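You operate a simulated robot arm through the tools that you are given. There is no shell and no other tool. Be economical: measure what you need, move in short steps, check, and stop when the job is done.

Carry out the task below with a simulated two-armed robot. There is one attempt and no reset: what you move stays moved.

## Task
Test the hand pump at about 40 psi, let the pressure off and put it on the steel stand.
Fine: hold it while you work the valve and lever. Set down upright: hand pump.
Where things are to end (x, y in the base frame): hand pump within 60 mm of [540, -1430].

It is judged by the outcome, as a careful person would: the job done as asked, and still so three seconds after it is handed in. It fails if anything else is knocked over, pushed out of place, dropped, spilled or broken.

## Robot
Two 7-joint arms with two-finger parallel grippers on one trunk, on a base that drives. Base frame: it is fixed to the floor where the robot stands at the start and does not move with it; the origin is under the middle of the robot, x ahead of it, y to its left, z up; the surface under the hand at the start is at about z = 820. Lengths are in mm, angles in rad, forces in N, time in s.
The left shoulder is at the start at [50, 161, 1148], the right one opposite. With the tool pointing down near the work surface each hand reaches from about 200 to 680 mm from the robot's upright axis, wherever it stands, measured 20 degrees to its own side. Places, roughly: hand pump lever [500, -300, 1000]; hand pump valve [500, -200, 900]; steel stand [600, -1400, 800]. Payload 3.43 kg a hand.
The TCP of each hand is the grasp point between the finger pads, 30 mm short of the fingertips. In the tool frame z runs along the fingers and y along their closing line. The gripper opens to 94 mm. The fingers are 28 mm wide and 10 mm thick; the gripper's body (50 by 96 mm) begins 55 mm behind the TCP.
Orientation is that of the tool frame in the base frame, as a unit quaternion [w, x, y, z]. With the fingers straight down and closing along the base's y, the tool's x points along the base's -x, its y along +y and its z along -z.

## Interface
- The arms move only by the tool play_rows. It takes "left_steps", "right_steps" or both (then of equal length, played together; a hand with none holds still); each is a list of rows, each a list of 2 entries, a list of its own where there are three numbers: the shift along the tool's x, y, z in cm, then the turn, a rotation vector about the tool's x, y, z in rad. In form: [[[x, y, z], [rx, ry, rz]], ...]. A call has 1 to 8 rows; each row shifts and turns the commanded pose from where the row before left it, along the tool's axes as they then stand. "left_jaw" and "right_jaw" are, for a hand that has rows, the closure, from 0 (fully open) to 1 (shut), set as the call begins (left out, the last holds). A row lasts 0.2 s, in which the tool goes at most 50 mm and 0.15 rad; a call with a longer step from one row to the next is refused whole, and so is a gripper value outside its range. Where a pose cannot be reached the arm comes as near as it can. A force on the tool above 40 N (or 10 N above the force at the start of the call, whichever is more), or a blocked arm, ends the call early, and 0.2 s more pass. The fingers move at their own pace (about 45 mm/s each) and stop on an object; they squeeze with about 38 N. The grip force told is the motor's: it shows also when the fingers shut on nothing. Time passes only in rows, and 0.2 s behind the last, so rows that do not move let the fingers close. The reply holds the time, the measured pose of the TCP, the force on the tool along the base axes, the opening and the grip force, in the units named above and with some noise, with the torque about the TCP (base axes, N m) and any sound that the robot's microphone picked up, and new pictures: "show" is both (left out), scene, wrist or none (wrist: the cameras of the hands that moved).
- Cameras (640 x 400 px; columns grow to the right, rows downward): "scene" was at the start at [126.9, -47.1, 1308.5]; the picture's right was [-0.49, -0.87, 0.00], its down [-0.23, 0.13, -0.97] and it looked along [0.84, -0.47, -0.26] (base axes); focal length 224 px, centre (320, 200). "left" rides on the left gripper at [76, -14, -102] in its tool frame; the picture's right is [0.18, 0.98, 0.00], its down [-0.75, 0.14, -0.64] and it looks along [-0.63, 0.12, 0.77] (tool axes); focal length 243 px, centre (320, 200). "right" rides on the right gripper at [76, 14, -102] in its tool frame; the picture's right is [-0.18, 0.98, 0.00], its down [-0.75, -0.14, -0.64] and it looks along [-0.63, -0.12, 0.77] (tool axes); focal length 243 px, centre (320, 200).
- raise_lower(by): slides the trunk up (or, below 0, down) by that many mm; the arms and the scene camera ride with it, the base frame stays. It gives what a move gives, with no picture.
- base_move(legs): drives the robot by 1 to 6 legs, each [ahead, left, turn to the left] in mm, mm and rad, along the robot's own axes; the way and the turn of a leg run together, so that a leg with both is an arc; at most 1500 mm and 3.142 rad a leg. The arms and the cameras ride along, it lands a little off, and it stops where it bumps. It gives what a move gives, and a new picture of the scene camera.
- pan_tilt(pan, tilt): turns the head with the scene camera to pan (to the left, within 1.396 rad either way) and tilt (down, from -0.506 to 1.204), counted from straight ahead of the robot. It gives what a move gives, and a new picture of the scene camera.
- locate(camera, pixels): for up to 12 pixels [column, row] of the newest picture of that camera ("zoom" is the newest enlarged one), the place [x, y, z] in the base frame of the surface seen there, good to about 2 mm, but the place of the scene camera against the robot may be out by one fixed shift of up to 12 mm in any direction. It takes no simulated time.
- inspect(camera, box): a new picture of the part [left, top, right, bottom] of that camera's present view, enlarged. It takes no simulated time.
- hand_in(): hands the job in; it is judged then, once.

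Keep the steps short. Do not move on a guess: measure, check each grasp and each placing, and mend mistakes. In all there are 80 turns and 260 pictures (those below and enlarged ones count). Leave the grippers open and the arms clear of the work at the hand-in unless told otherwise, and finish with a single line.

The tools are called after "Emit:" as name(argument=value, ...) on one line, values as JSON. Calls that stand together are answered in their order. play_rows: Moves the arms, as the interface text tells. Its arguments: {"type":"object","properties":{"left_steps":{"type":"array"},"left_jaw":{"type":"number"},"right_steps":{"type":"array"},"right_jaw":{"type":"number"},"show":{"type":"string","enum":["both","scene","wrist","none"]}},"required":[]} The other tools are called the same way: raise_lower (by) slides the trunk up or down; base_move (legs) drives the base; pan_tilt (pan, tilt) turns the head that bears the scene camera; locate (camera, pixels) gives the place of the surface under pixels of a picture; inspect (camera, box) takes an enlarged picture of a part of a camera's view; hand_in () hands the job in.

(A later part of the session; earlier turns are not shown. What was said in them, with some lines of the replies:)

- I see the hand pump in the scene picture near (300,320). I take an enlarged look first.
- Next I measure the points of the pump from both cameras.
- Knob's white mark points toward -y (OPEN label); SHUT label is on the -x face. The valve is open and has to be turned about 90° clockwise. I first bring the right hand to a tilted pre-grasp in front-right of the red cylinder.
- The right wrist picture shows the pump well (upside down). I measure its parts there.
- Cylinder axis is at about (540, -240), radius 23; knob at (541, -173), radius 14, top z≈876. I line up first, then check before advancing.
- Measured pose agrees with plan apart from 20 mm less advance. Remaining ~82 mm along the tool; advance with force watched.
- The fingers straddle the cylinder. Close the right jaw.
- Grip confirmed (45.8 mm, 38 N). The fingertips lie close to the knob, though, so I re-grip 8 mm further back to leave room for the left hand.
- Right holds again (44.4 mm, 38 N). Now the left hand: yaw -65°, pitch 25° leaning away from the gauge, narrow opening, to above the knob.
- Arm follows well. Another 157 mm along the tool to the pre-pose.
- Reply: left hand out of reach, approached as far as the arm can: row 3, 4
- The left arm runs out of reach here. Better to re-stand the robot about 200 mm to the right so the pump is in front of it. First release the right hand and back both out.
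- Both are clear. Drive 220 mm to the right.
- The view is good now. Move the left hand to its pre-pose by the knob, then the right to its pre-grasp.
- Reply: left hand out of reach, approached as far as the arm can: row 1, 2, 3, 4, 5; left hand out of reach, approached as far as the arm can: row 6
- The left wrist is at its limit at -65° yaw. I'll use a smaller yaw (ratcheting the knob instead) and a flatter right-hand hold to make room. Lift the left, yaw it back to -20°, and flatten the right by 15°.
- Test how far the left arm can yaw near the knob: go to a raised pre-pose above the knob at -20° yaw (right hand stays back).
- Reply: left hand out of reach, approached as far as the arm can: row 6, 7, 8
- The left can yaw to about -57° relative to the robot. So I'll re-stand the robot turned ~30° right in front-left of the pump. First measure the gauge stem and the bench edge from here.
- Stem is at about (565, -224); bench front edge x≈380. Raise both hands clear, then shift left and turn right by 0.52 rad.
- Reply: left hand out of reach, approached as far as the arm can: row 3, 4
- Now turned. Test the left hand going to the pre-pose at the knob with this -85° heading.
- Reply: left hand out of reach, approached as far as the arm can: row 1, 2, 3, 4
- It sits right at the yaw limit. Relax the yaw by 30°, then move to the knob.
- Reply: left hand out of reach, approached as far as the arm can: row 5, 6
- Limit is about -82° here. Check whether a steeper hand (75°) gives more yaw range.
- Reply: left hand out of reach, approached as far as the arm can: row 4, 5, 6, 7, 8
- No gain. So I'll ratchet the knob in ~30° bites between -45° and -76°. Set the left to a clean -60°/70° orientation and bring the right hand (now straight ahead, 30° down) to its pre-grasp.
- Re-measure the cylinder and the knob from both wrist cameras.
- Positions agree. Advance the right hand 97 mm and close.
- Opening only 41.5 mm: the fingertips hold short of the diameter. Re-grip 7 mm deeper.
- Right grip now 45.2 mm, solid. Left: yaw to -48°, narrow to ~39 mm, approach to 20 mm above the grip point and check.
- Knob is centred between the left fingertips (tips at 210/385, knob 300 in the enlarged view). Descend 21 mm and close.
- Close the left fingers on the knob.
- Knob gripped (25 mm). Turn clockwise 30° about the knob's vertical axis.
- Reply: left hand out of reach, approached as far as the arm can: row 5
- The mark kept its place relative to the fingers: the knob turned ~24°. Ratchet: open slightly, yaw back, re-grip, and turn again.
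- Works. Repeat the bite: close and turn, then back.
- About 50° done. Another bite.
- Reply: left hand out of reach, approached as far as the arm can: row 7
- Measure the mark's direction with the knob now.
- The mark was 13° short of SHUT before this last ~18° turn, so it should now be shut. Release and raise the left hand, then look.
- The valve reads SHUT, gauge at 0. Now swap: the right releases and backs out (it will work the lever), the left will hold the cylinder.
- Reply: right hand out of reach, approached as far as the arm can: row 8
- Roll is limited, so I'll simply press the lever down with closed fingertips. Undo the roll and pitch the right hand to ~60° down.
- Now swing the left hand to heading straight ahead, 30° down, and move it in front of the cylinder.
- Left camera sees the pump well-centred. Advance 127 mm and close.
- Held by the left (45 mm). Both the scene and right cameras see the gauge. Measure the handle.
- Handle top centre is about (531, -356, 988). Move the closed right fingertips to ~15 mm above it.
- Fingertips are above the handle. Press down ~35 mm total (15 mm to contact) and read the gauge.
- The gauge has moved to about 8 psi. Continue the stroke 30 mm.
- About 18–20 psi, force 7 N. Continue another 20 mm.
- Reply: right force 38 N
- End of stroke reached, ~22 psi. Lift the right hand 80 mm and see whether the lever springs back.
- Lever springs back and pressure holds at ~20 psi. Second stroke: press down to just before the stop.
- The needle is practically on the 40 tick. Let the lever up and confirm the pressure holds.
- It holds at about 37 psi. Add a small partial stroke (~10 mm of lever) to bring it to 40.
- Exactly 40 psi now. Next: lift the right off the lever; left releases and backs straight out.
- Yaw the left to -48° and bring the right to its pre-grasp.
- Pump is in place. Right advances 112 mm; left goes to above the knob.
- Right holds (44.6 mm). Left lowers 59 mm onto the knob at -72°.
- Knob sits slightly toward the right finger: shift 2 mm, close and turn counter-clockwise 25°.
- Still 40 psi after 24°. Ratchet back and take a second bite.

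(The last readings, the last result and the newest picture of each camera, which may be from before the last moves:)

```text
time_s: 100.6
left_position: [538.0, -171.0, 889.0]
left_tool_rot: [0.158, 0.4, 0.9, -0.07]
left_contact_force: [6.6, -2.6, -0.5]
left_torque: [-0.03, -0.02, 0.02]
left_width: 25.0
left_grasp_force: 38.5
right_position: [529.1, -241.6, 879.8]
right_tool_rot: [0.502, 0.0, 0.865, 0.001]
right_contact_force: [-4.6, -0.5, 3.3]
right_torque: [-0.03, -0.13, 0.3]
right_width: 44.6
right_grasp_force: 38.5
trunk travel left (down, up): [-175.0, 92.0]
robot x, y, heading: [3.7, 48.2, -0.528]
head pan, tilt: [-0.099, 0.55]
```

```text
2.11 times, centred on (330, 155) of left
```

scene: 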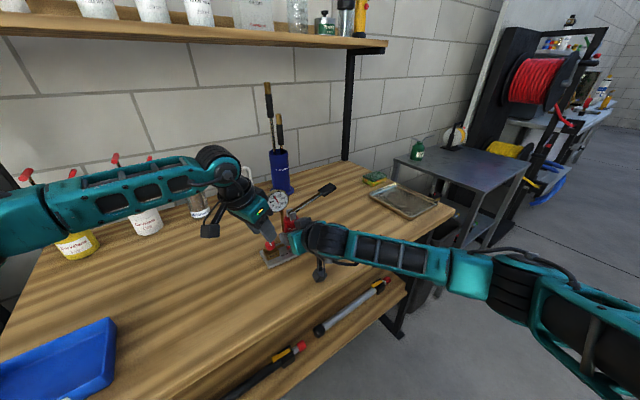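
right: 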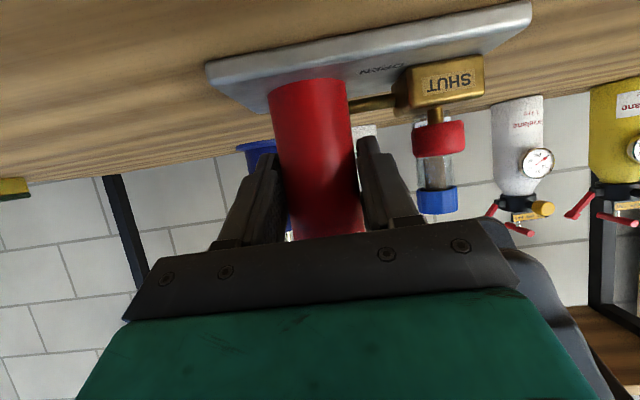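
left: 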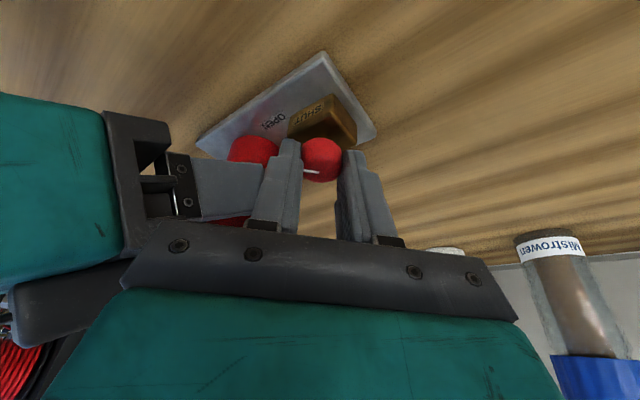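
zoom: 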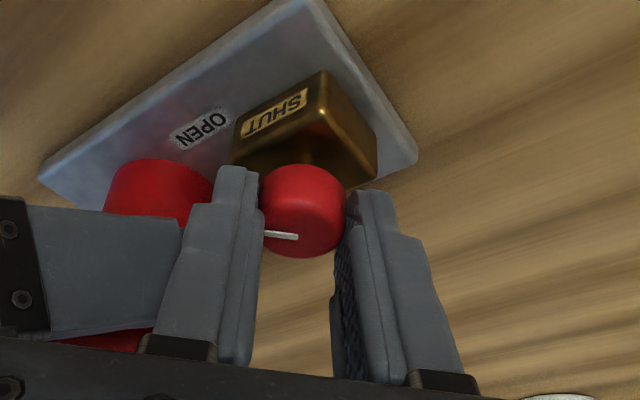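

Pressure is falling (about 9 psi now). Two more bites to bring the valve back to fully OPEN.

Emit:
play_rows(left_steps=[[[0, 0, 0], [0, 0, 0]], [[0, 0, 0], [0, 0, 0]], [[0, 0.079, 0], [0.0358, 0, 0.0984]], [[0, 0.079, 0], [0.0358, 0, 0.0984]], [[0, 0.079, 0], [0.0358, 0, 0.0984]], [[0, 0.079, 0], [0.0358, 0, 0.0984]], [[0, 0, 0], [0, 0, 0]]], left_jaw=0.62, show="none")

Emit:
play_rows(left_steps=[[[0, 0, 0], [0, 0, 0]], [[0, 0, 0], [0, 0, 0]], [[0, -0.079, 0], [-0.0358, 0, -0.0984]], [[0, -0.079, 0], [-0.0358, 0, -0.0984]], [[0, -0.079, 0], [-0.0358, 0, -0.0984]], [[0, -0.079, 0], [-0.0358, 0, -0.0984]], [[0, 0, 0], [0, 0, 0]]], left_jaw=1.0, show="none")

Emit:
play_rows(left_steps=[[[0, 0, 0], [0, 0, 0]], [[0, 0, 0], [0, 0, 0]], [[0, 0.079, 0], [0.0358, 0, 0.0984]], [[0, 0.079, 0], [0.0358, 0, 0.0984]], [[0, 0.079, 0], [0.0358, 0, 0.0984]], [[0, 0, 0], [0, 0, 0]]], left_jaw=0.62, show="none")

Emit:
play_rows(left_steps=[[[0, 0, 0], [0, 0, 0]], [[0, 0, 0], [0, 0, 0]], [[0, -0.079, 0], [-0.0358, 0, -0.0984]], [[0, -0.079, 0], [-0.0358, 0, -0.0984]], [[0, -0.06, 0], [-0.0268, 0, -0.0738]], [[0, 0, 0], [0, 0, 0]]], left_jaw=1.0, show="none")

Emit:
play_rows(left_steps=[[[0, 0, 0], [0, 0, 0]], [[0, 0, 0], [0, 0, 0]], [[0, 0, -2], [0, 0, 0]], [[0, 0, -4], [0, 0, 0]], [[0, 0, -4], [0, 0, 0]], [[0, 0, -2], [0, 0, 0]], [[0, 0, 0], [0, 0, 0]]], left_jaw=0.6, show="wrist")

Emit:
inspect(camera="left", box=[220, 0, 440, 180])

Emit:
inspect(camera="scene", box=[235, 170, 335, 280])

```text
time_s: 102.2
left_position: [542.1, -168.4, 888.7]
left_tool_rot: [0.138, 0.581, 0.796, -0.102]
left_contact_force: [-0.8, -0.4, 0.5]
left_torque: [-0.01, 0.02, -0.03]
left_width: 35.9
left_grasp_force: 0.0
right_position: [530.2, -241.3, 880.5]
right_tool_rot: [0.502, -0.001, 0.865, 0.002]
right_contact_force: [-0.8, -0.2, 1.7]
right_torque: [0.04, -0.04, -0.08]
right_width: 44.7
right_grasp_force: 37.9
trunk travel left (down, up): [-175.0, 92.0]
robot x, y, heading: [1.0, 47.3, -0.525]
head pan, tilt: [-0.099, 0.55]
```

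```text
time_s: 103.8
left_position: [536.6, -170.0, 889.1]
left_tool_rot: [0.158, 0.401, 0.899, -0.07]
left_contact_force: [3.9, -2.8, 0.1]
left_torque: [-0.21, -0.15, -0.02]
left_width: 25.1
left_grasp_force: 37.6
right_position: [528.8, -241.9, 880.1]
right_tool_rot: [0.501, -0.001, 0.865, 0.001]
right_contact_force: [-4.8, 0.3, 3.2]
right_torque: [-0.07, 0.02, 0.15]
right_width: 44.6
right_grasp_force: 38.2
trunk travel left (down, up): [-175.0, 92.0]
robot x, y, heading: [-2.0, 48.7, -0.525]
head pan, tilt: [-0.099, 0.55]
```

```text
time_s: 105.2
left_position: [538.8, -167.9, 888.4]
left_tool_rot: [0.145, 0.538, 0.825, -0.093]
left_contact_force: [0.0, 0.3, -0.2]
left_torque: [0.02, 0.0, 0.0]
left_width: 35.8
left_grasp_force: 0.0
right_position: [529.0, -241.3, 881.5]
right_tool_rot: [0.502, -0.001, 0.865, 0.001]
right_contact_force: [-2.7, 2.1, 0.7]
right_torque: [-0.04, -0.06, -0.06]
right_width: 44.5
right_grasp_force: 37.4
trunk travel left (down, up): [-175.0, 92.0]
robot x, y, heading: [-0.7, 48.0, -0.53]
head pan, tilt: [-0.099, 0.55]
```

```text
time_s: 106.6
left_position: [538.2, -169.7, 889.4]
left_tool_rot: [0.157, 0.413, 0.894, -0.072]
left_contact_force: [3.1, -2.5, -0.6]
left_torque: [0.13, -0.25, -0.02]
left_width: 24.8
left_grasp_force: 38.3
right_position: [529.3, -242.1, 880.1]
right_tool_rot: [0.502, 0.0, 0.865, 0.001]
right_contact_force: [-2.6, 0.7, 1.6]
right_torque: [-0.06, 0.01, 0.04]
right_width: 44.8
right_grasp_force: 37.6
trunk travel left (down, up): [-175.0, 92.0]
robot x, y, heading: [0.2, 52.5, -0.525]
head pan, tilt: [-0.099, 0.55]
```

```text
time_s: 108.2
left_position: [510.6, -137.1, 1002.3]
left_tool_rot: [0.157, 0.414, 0.894, -0.072]
left_contact_force: [1.0, 0.5, 0.1]
left_torque: [0.01, -0.03, 0.01]
left_width: 37.7
left_grasp_force: 0.1
right_position: [529.4, -239.6, 880.3]
right_tool_rot: [0.501, -0.001, 0.865, 0.002]
right_contact_force: [-1.0, 1.7, -0.4]
right_torque: [-0.02, -0.02, -0.05]
right_width: 44.4
right_grasp_force: 38.2
trunk travel left (down, up): [-175.0, 92.0]
robot x, y, heading: [-0.8, 45.4, -0.528]
head pan, tilt: [-0.099, 0.55]
```

left: 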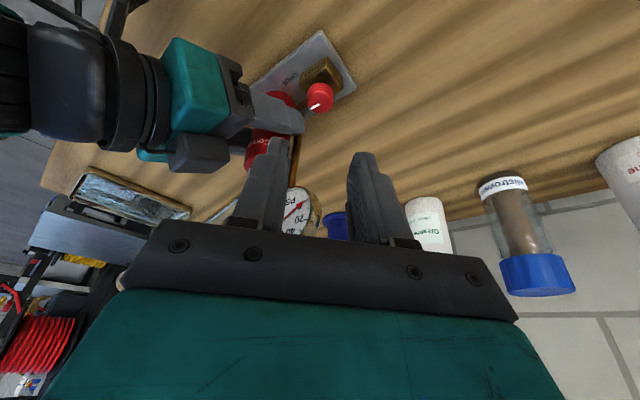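

```text
2.22 times, centred on (330, 90) of left
```

zoom: 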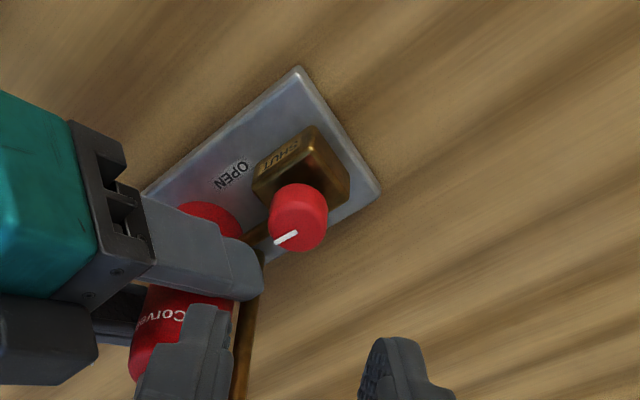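

```text
3.64 times, centred on (285, 225) of scene
```

zoom: 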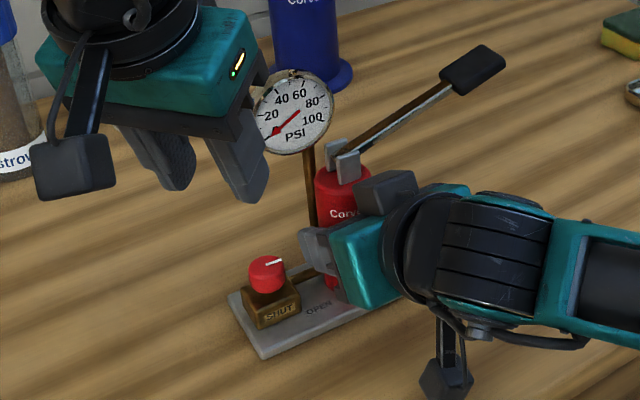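

Valve is at OPEN and gauge reads 0. The right hand still grips the pump; lift it with the trunk.

Emit:
raise_lower(by=85)

Emit:
inspect(camera="scene", box=[200, 140, 400, 300])

```text
time_s: 109.4
left_position: [511.5, -138.1, 1085.9]
left_tool_rot: [0.156, 0.414, 0.894, -0.073]
left_contact_force: [0.0, -0.4, 0.3]
left_torque: [0.01, 0.0, -0.02]
left_width: 37.6
left_grasp_force: 0.1
right_position: [529.3, -240.7, 964.7]
right_tool_rot: [0.501, -0.001, 0.865, 0.002]
right_contact_force: [-0.4, 0.7, -7.5]
right_torque: [-0.07, 0.1, 0.04]
right_width: 44.4
right_grasp_force: 38.3
trunk travel left (down, up): [-260.0, 7.0]
robot x, y, heading: [-1.6, 50.0, -0.527]
head pan, tilt: [-0.099, 0.55]
```

```text
2.50 times, centred on (300, 220) of scene
```

zoom: 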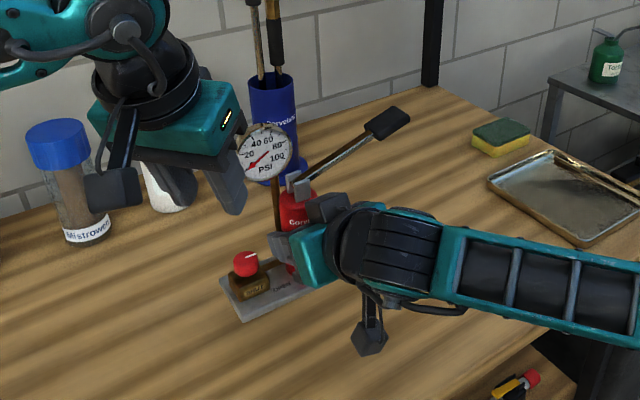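

Lifted cleanly, upright (7.5 N). Back straight away from the bench by 400 mm and look.

Emit:
base_move(legs=[[-346, -201, 0]])

```text
time_s: 111.9
left_position: [111.9, -136.1, 1086.7]
left_tool_rot: [0.157, 0.412, 0.895, -0.073]
left_contact_force: [-0.2, -0.2, 0.3]
left_torque: [0.01, -0.04, -0.02]
left_width: 37.6
left_grasp_force: 0.0
right_position: [129.3, -238.8, 964.6]
right_tool_rot: [0.501, -0.001, 0.865, 0.001]
right_contact_force: [0.1, 0.3, -7.5]
right_torque: [-0.11, 0.1, -0.01]
right_width: 44.5
right_grasp_force: 37.5
trunk travel left (down, up): [-260.0, 7.0]
robot x, y, heading: [-396.6, 52.5, -0.521]
head pan, tilt: [-0.099, 0.55]
```

scene: 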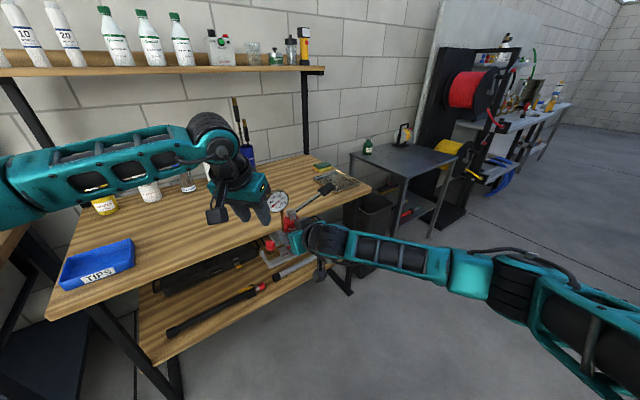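

Floor is clear. Turn to heading 0 and strafe right to the stand.

Emit:
base_move(legs=[[0, 0, 0.522], [0, -750, 0], [0, -745, 0]])

Emit:
pan_tilt(pan=0.0, tilt=0.6)

Emit:
locate(camera="scene", pixels=[[320, 170], [250, 180], [400, 180]])

```text
time_s: 127.0
left_position: [136.6, -1351.8, 1087.0]
left_tool_rot: [0.169, 0.169, 0.971, -0.029]
left_contact_force: [0.2, 0.0, 0.0]
left_torque: [0.03, -0.02, -0.01]
left_width: 37.4
left_grasp_force: 0.0
right_position: [204.4, -1432.8, 964.4]
right_tool_rot: [0.483, -0.225, 0.836, 0.132]
right_contact_force: [0.3, 0.4, -7.5]
right_torque: [-0.12, 0.06, -0.03]
right_width: 44.1
right_grasp_force: 37.9
trunk travel left (down, up): [-260.0, 7.0]
robot x, y, heading: [-401.8, -1441.2, -0.0]
head pan, tilt: [-0.099, 0.55]
```

scene: 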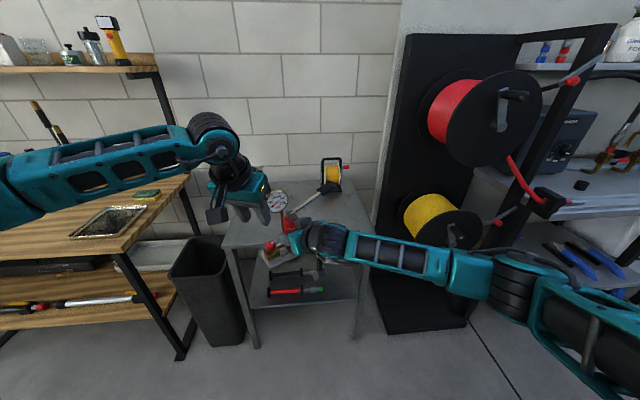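

```text
time_s: 127.6
left_position: [136.2, -1350.0, 1086.1]
left_tool_rot: [0.17, 0.167, 0.971, -0.03]
left_contact_force: [0.4, -0.8, -0.9]
left_torque: [0.01, -0.03, 0.0]
left_width: 37.4
left_grasp_force: 0.0
right_position: [203.9, -1432.8, 963.9]
right_tool_rot: [0.483, -0.224, 0.837, 0.13]
right_contact_force: [0.0, 0.4, -7.2]
right_torque: [-0.12, 0.05, -0.02]
right_width: 44.3
right_grasp_force: 38.4
trunk travel left (down, up): [-260.0, 7.0]
robot x, y, heading: [-401.3, -1444.9, 0.003]
head pan, tilt: [0.0, 0.6]
```

scene: 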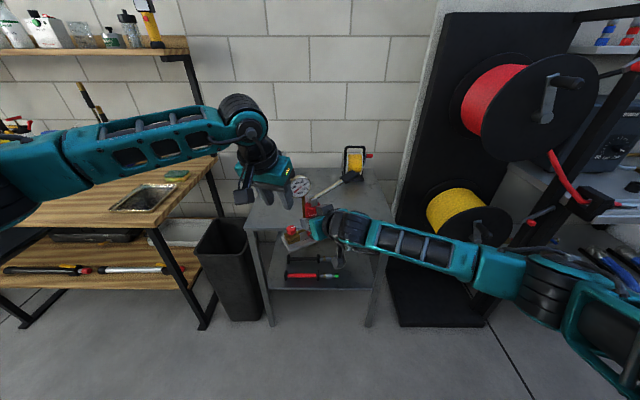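

```text
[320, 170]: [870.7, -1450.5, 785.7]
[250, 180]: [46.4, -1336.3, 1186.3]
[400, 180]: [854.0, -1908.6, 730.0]
```

Pump axis is at about (214, -1427). Drive forward 331 mm and 16 mm right.

Emit:
base_move(legs=[[331, -16, 0]])

Emit:
inspect(camera="right", box=[160, 0, 560, 250])

Emit:
play_rows(right_steps=[[[0, 0, 0], [0, 0, 0]]], show="wrist")

Emit:
locate(camera="right", pixels=[[200, 20], [400, 200], [560, 60], [480, 20], [220, 150], [320, 10], [560, 150]])

```text
time_s: 129.8
left_position: [469.9, -1368.5, 1086.5]
left_tool_rot: [0.168, 0.168, 0.971, -0.03]
left_contact_force: [-0.1, 0.0, 0.3]
left_torque: [-0.04, 0.02, 0.01]
left_width: 37.9
left_grasp_force: 0.0
right_position: [536.5, -1448.3, 964.1]
right_tool_rot: [0.483, -0.224, 0.837, 0.13]
right_contact_force: [0.1, 0.1, -7.8]
right_torque: [-0.16, 0.02, 0.04]
right_width: 44.3
right_grasp_force: 38.1
trunk travel left (down, up): [-260.0, 7.0]
robot x, y, heading: [-67.3, -1461.6, -0.002]
head pan, tilt: [0.0, 0.6]
```

scene: 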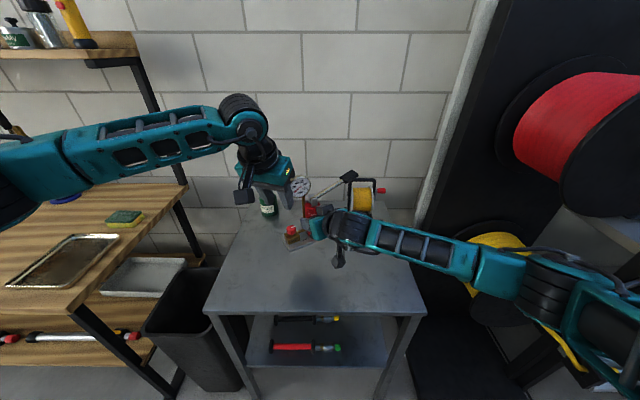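

```text
1.60 times, centred on (360, 125) of right
```

zoom: 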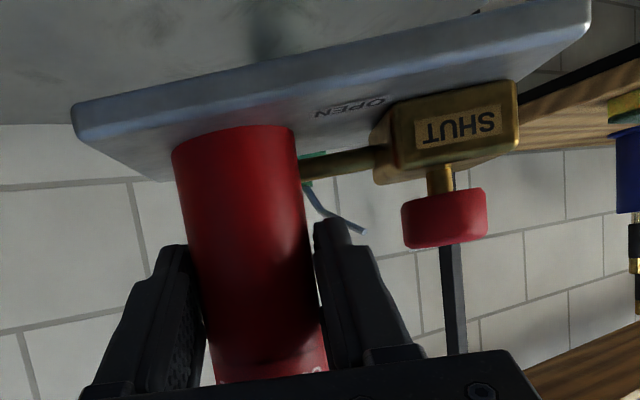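

```text
time_s: 130.2
left_position: [468.9, -1367.3, 1086.4]
left_tool_rot: [0.17, 0.168, 0.971, -0.031]
left_contact_force: [-0.9, -0.4, 0.6]
left_torque: [-0.02, 0.02, 0.0]
left_width: 37.7
left_grasp_force: 0.0
right_position: [536.9, -1448.2, 964.2]
right_tool_rot: [0.482, -0.225, 0.837, 0.131]
right_contact_force: [0.2, 0.0, -8.4]
right_torque: [-0.12, 0.03, 0.0]
right_width: 44.1
right_grasp_force: 37.8
trunk travel left (down, up): [-260.0, 7.0]
robot x, y, heading: [-66.1, -1461.8, -0.0]
head pan, tilt: [0.0, 0.6]
```

right: 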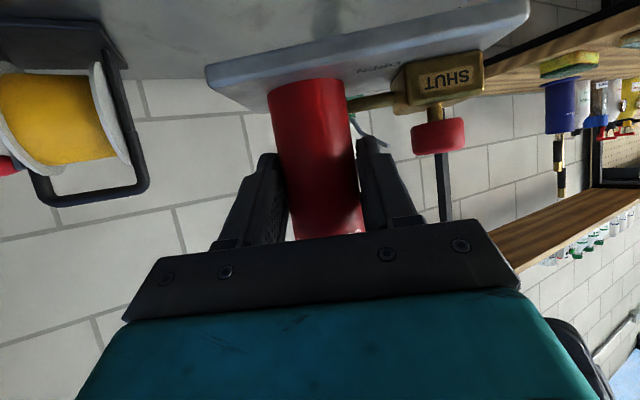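

```text
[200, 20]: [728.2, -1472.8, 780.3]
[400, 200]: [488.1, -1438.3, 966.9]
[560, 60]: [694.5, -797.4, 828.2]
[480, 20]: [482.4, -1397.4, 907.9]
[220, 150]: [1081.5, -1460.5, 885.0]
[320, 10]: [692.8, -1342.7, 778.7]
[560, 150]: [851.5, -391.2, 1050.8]
```

Stand top measures z≈780; the pump bottom is 60 mm below the TCP, so it needs to come down 124 mm. Lower 115 by the trunk first.

Emit:
raise_lower(by=-116)

Emit:
inspect(camera="scene", box=[200, 130, 440, 300])

```text
time_s: 131.7
left_position: [469.2, -1368.1, 970.0]
left_tool_rot: [0.17, 0.168, 0.971, -0.031]
left_contact_force: [0.7, -0.3, 0.2]
left_torque: [0.01, -0.03, 0.02]
left_width: 37.4
left_grasp_force: 0.1
right_position: [535.6, -1447.3, 847.8]
right_tool_rot: [0.483, -0.225, 0.836, 0.131]
right_contact_force: [-0.4, -0.6, -6.5]
right_torque: [-0.12, 0.02, 0.0]
right_width: 44.0
right_grasp_force: 37.7
trunk travel left (down, up): [-144.0, 123.0]
robot x, y, heading: [-67.3, -1457.3, -0.0]
head pan, tilt: [0.0, 0.6]
```

```text
2.35 times, centred on (320, 215) of scene
```

zoom: 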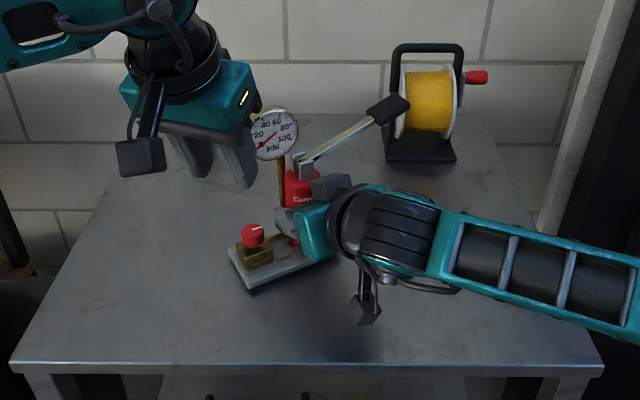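

Shadow shows a small gap still. Lower in fine arm steps, watching the vertical force.

Emit:
play_rows(right_steps=[[[0.26, 0, 0.15], [0, 0, 0]], [[0.26, 0, 0.15], [0, 0, 0]], [[0.09, 0, 0.05], [0, 0, 0]], [[0, 0, 0], [0, 0, 0]]], show="none")

```text
time_s: 132.7
left_position: [470.0, -1367.7, 970.9]
left_tool_rot: [0.17, 0.167, 0.971, -0.03]
left_contact_force: [0.2, -0.1, -0.2]
left_torque: [-0.01, 0.01, 0.03]
left_width: 37.6
left_grasp_force: 0.0
right_position: [536.4, -1448.0, 842.4]
right_tool_rot: [0.484, -0.225, 0.835, 0.132]
right_contact_force: [-0.4, -1.2, -3.4]
right_torque: [0.25, 0.06, 0.02]
right_width: 44.1
right_grasp_force: 38.0
trunk travel left (down, up): [-144.0, 123.0]
robot x, y, heading: [-65.3, -1461.0, -0.002]
head pan, tilt: [0.0, 0.6]
```

The load is partly carried by the stand (-7.5 → -3.4 N). Another 2 mm.

Emit:
play_rows(right_steps=[[[0.13, 0, 0.075], [0, 0, 0]], [[0.04, 0, 0.025], [0, 0, 0]], [[0, 0, 0], [0, 0, 0]]], show="wrist")

Emit:
inspect(camera="scene", box=[260, 190, 340, 250])

```text
time_s: 133.5
left_position: [469.8, -1367.3, 970.5]
left_tool_rot: [0.171, 0.168, 0.97, -0.029]
left_contact_force: [-0.2, -0.2, 0.8]
left_torque: [0.01, 0.01, 0.0]
left_width: 37.5
left_grasp_force: 0.0
right_position: [536.0, -1448.4, 841.2]
right_tool_rot: [0.485, -0.223, 0.835, 0.13]
right_contact_force: [0.3, -2.9, 3.3]
right_torque: [0.57, -0.1, -0.11]
right_width: 44.1
right_grasp_force: 37.6
trunk travel left (down, up): [-144.0, 123.0]
robot x, y, heading: [-69.1, -1460.5, -0.005]
head pan, tilt: [0.0, 0.6]
```

right: 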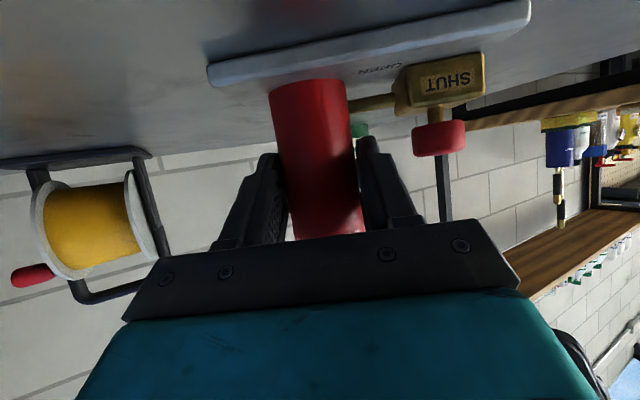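

```text
6.67 times, centred on (300, 220) of scene
```

zoom: 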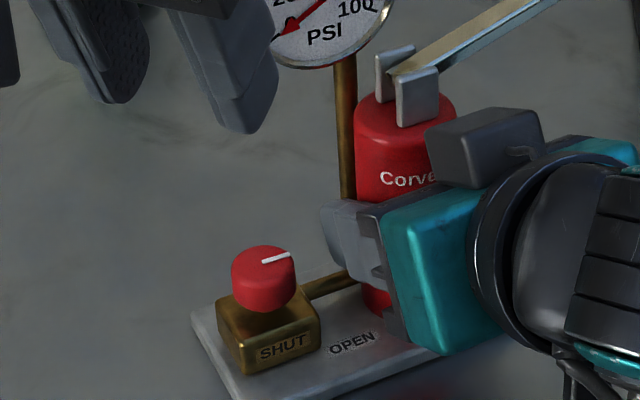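

It is resting on the stand (+3 N). Open the fingers and check it stands flat.

Emit:
play_rows(right_steps=[[[0, 0, 0], [0, 0, 0]], [[0, 0, 0], [0, 0, 0]], [[0, 0, 0], [0, 0, 0]], [[0, 0, 0], [0, 0, 0]]], right_jaw=0.4, show="wrist")

Emit:
inspect(camera="scene", box=[250, 170, 350, 250])

```text
time_s: 134.5
left_position: [469.8, -1367.5, 972.2]
left_tool_rot: [0.171, 0.167, 0.971, -0.03]
left_contact_force: [0.5, 0.4, 0.0]
left_torque: [0.01, -0.02, -0.02]
left_width: 37.7
left_grasp_force: 0.0
right_position: [534.6, -1448.8, 839.1]
right_tool_rot: [0.483, -0.225, 0.836, 0.131]
right_contact_force: [-0.3, -0.1, -0.1]
right_torque: [0.0, 0.04, 0.0]
right_width: 56.4
right_grasp_force: 0.2
trunk travel left (down, up): [-144.0, 123.0]
robot x, y, heading: [-69.0, -1459.9, 0.001]
head pan, tilt: [0.0, 0.6]
```

right: 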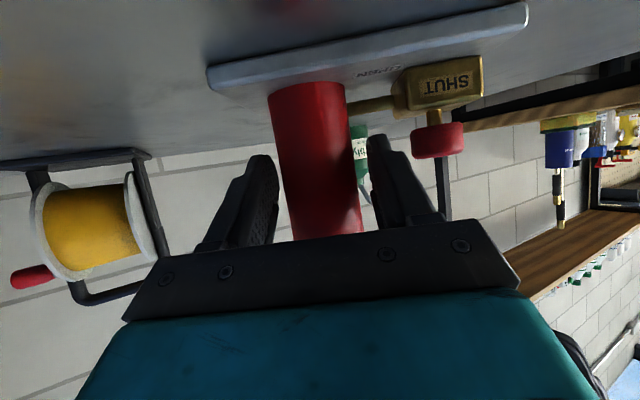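

```text
5.00 times, centred on (300, 210) of scene
```

zoom: 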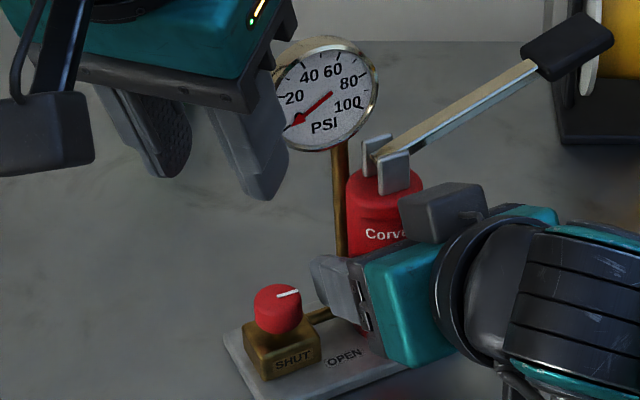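

It stands flat, free of the fingers. Back the right hand straight out and lift the left away.

Emit:
play_rows(right_steps=[[[0, 0, -2], [0, 0, 0]], [[0, 0, -3], [0, 0, 0]], [[0, 0, -4], [0, 0, 0]], [[0, 0, -4.5], [0, 0, 0]], [[0, 0, -4.5], [0, 0, 0]], [[0, 0, 0], [0, 0, 0]]], left_steps=[[[0, 0, -3], [0, 0, 0]], [[0, 0, -4], [0, 0, 0]], [[0, 0, -4], [0, 0, 0]], [[0, 0, -4], [0, 0, 0]], [[0, 0, 0], [0, 0, 0]], [[0, 0, 0], [0, 0, 0]]], show="none")

Emit:
base_move(legs=[[-200, 0, 0]])

Emit:
play_rows(right_steps=[[[0, 0, 0], [0, 0, 0]], [[0, 0, 0], [0, 0, 0]], [[0, 0, 0], [0, 0, 0]], [[0, 0, 0], [0, 0, 0]]], left_steps=[[[0, 0, 0], [0, 0, 0]], [[0, 0, 0], [0, 0, 0]], [[0, 0, 0], [0, 0, 0]], [[0, 0, 0], [0, 0, 0]]], right_jaw=0.0, left_jaw=0.0, show="both")

Emit:
inspect(camera="scene", box=[240, 140, 400, 260])

```text
time_s: 135.9
left_position: [421.9, -1348.5, 1113.0]
left_tool_rot: [0.17, 0.168, 0.971, -0.029]
left_contact_force: [-0.9, 0.5, 0.8]
left_torque: [0.0, 0.02, -0.04]
left_width: 37.5
left_grasp_force: 0.1
right_position: [401.0, -1527.5, 930.7]
right_tool_rot: [0.483, -0.225, 0.836, 0.131]
right_contact_force: [0.4, 0.3, 0.0]
right_torque: [0.0, -0.02, 0.01]
right_width: 56.2
right_grasp_force: 0.0
trunk travel left (down, up): [-144.0, 123.0]
robot x, y, heading: [-67.9, -1460.7, 0.002]
head pan, tilt: [0.0, 0.6]
```

```text
time_s: 137.5
left_position: [222.7, -1348.5, 1112.1]
left_tool_rot: [0.17, 0.168, 0.971, -0.029]
left_contact_force: [-0.6, 0.0, 0.2]
left_torque: [-0.03, -0.04, -0.01]
left_width: 37.7
left_grasp_force: 0.1
right_position: [202.9, -1526.1, 931.1]
right_tool_rot: [0.483, -0.224, 0.836, 0.13]
right_contact_force: [0.3, -0.5, 0.4]
right_torque: [0.01, 0.02, 0.01]
right_width: 56.5
right_grasp_force: 0.1
trunk travel left (down, up): [-144.0, 123.0]
robot x, y, heading: [-266.4, -1456.0, -0.005]
head pan, tilt: [0.0, 0.6]
```

scene: 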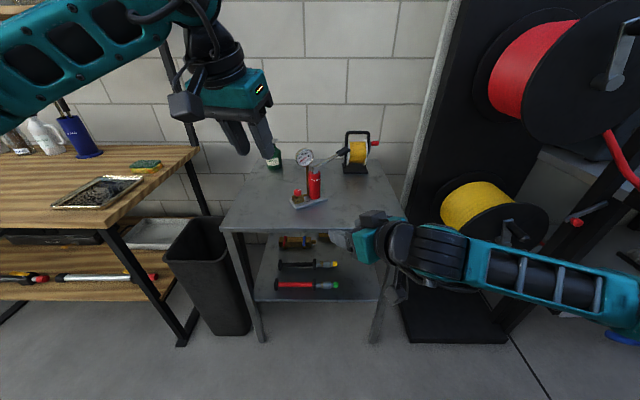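

```text
time_s: 138.5
left_position: [223.0, -1347.7, 1111.7]
left_tool_rot: [0.171, 0.167, 0.971, -0.029]
left_contact_force: [0.1, -0.3, 0.1]
left_torque: [0.01, 0.01, -0.02]
left_width: 93.8
left_grasp_force: 0.1
right_position: [203.3, -1527.2, 931.0]
right_tool_rot: [0.484, -0.225, 0.836, 0.131]
right_contact_force: [0.5, -0.6, -0.5]
right_torque: [-0.01, 0.0, 0.01]
right_width: 94.0
right_grasp_force: 0.0
trunk travel left (down, up): [-144.0, 123.0]
robot x, y, heading: [-264.0, -1459.3, 0.003]
head pan, tilt: [0.0, 0.6]
```

scene: 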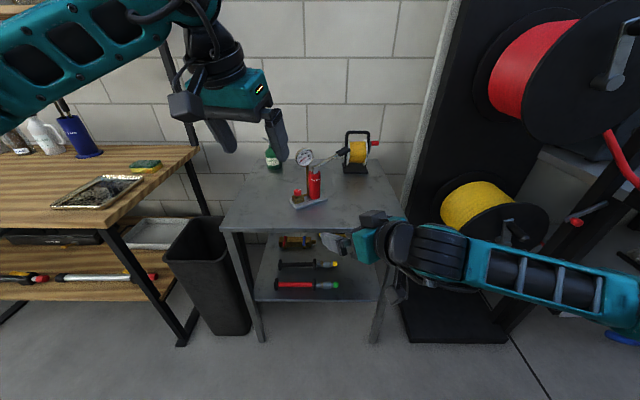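
right: 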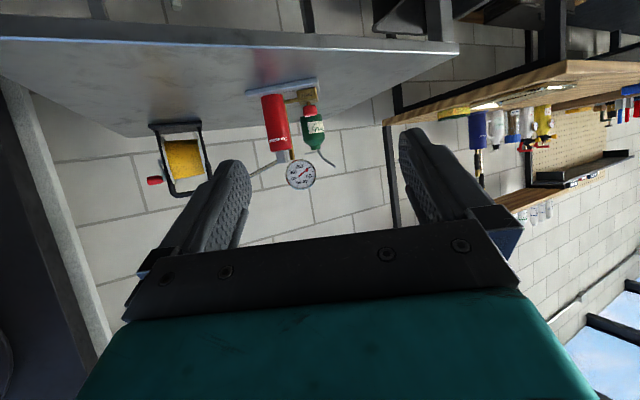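
left: 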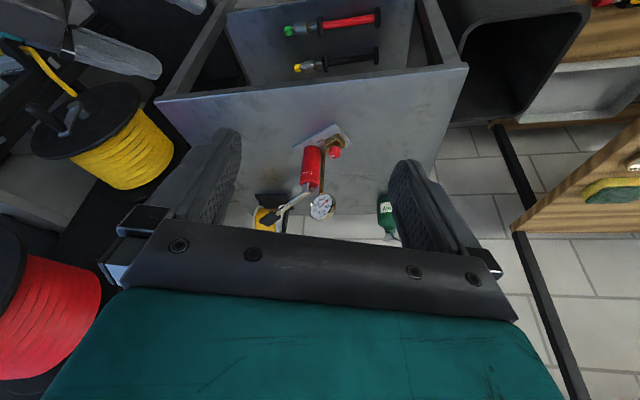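

```text
3.33 times, centred on (320, 200) of scene
```

zoom: 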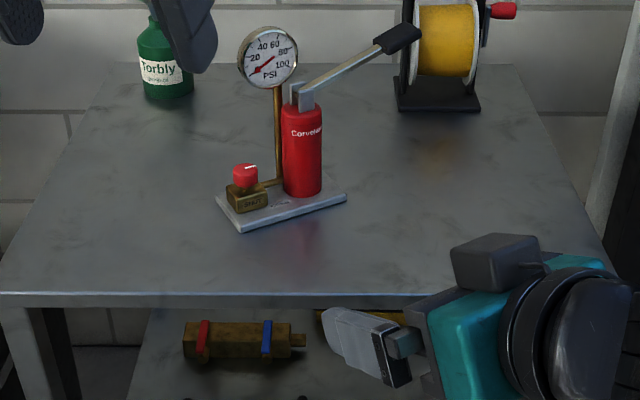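

Pump stands upright at about (545, -1440), gauge at 0, valve open, everything else undisturbed. One last position check before handing in.

Emit:
locate(camera="zoom", pixels=[[302, 180], [218, 197], [240, 230], [345, 197], [248, 170]])

```text
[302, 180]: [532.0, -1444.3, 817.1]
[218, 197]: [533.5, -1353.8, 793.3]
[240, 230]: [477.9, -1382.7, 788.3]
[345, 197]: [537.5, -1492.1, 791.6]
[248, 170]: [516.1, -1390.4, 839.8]
```

The plate centre is at about (540, -1420), within 60 mm of the target. Handing in.

Emit:
hand_in()

```text
The job is handed in.
```

The hand pump was pumped to 40 psi on its gauge, the pressure was let off to 0, and it now stands upright on the steel stand at about (540, -1420), with the valve open and both grippers open and clear.
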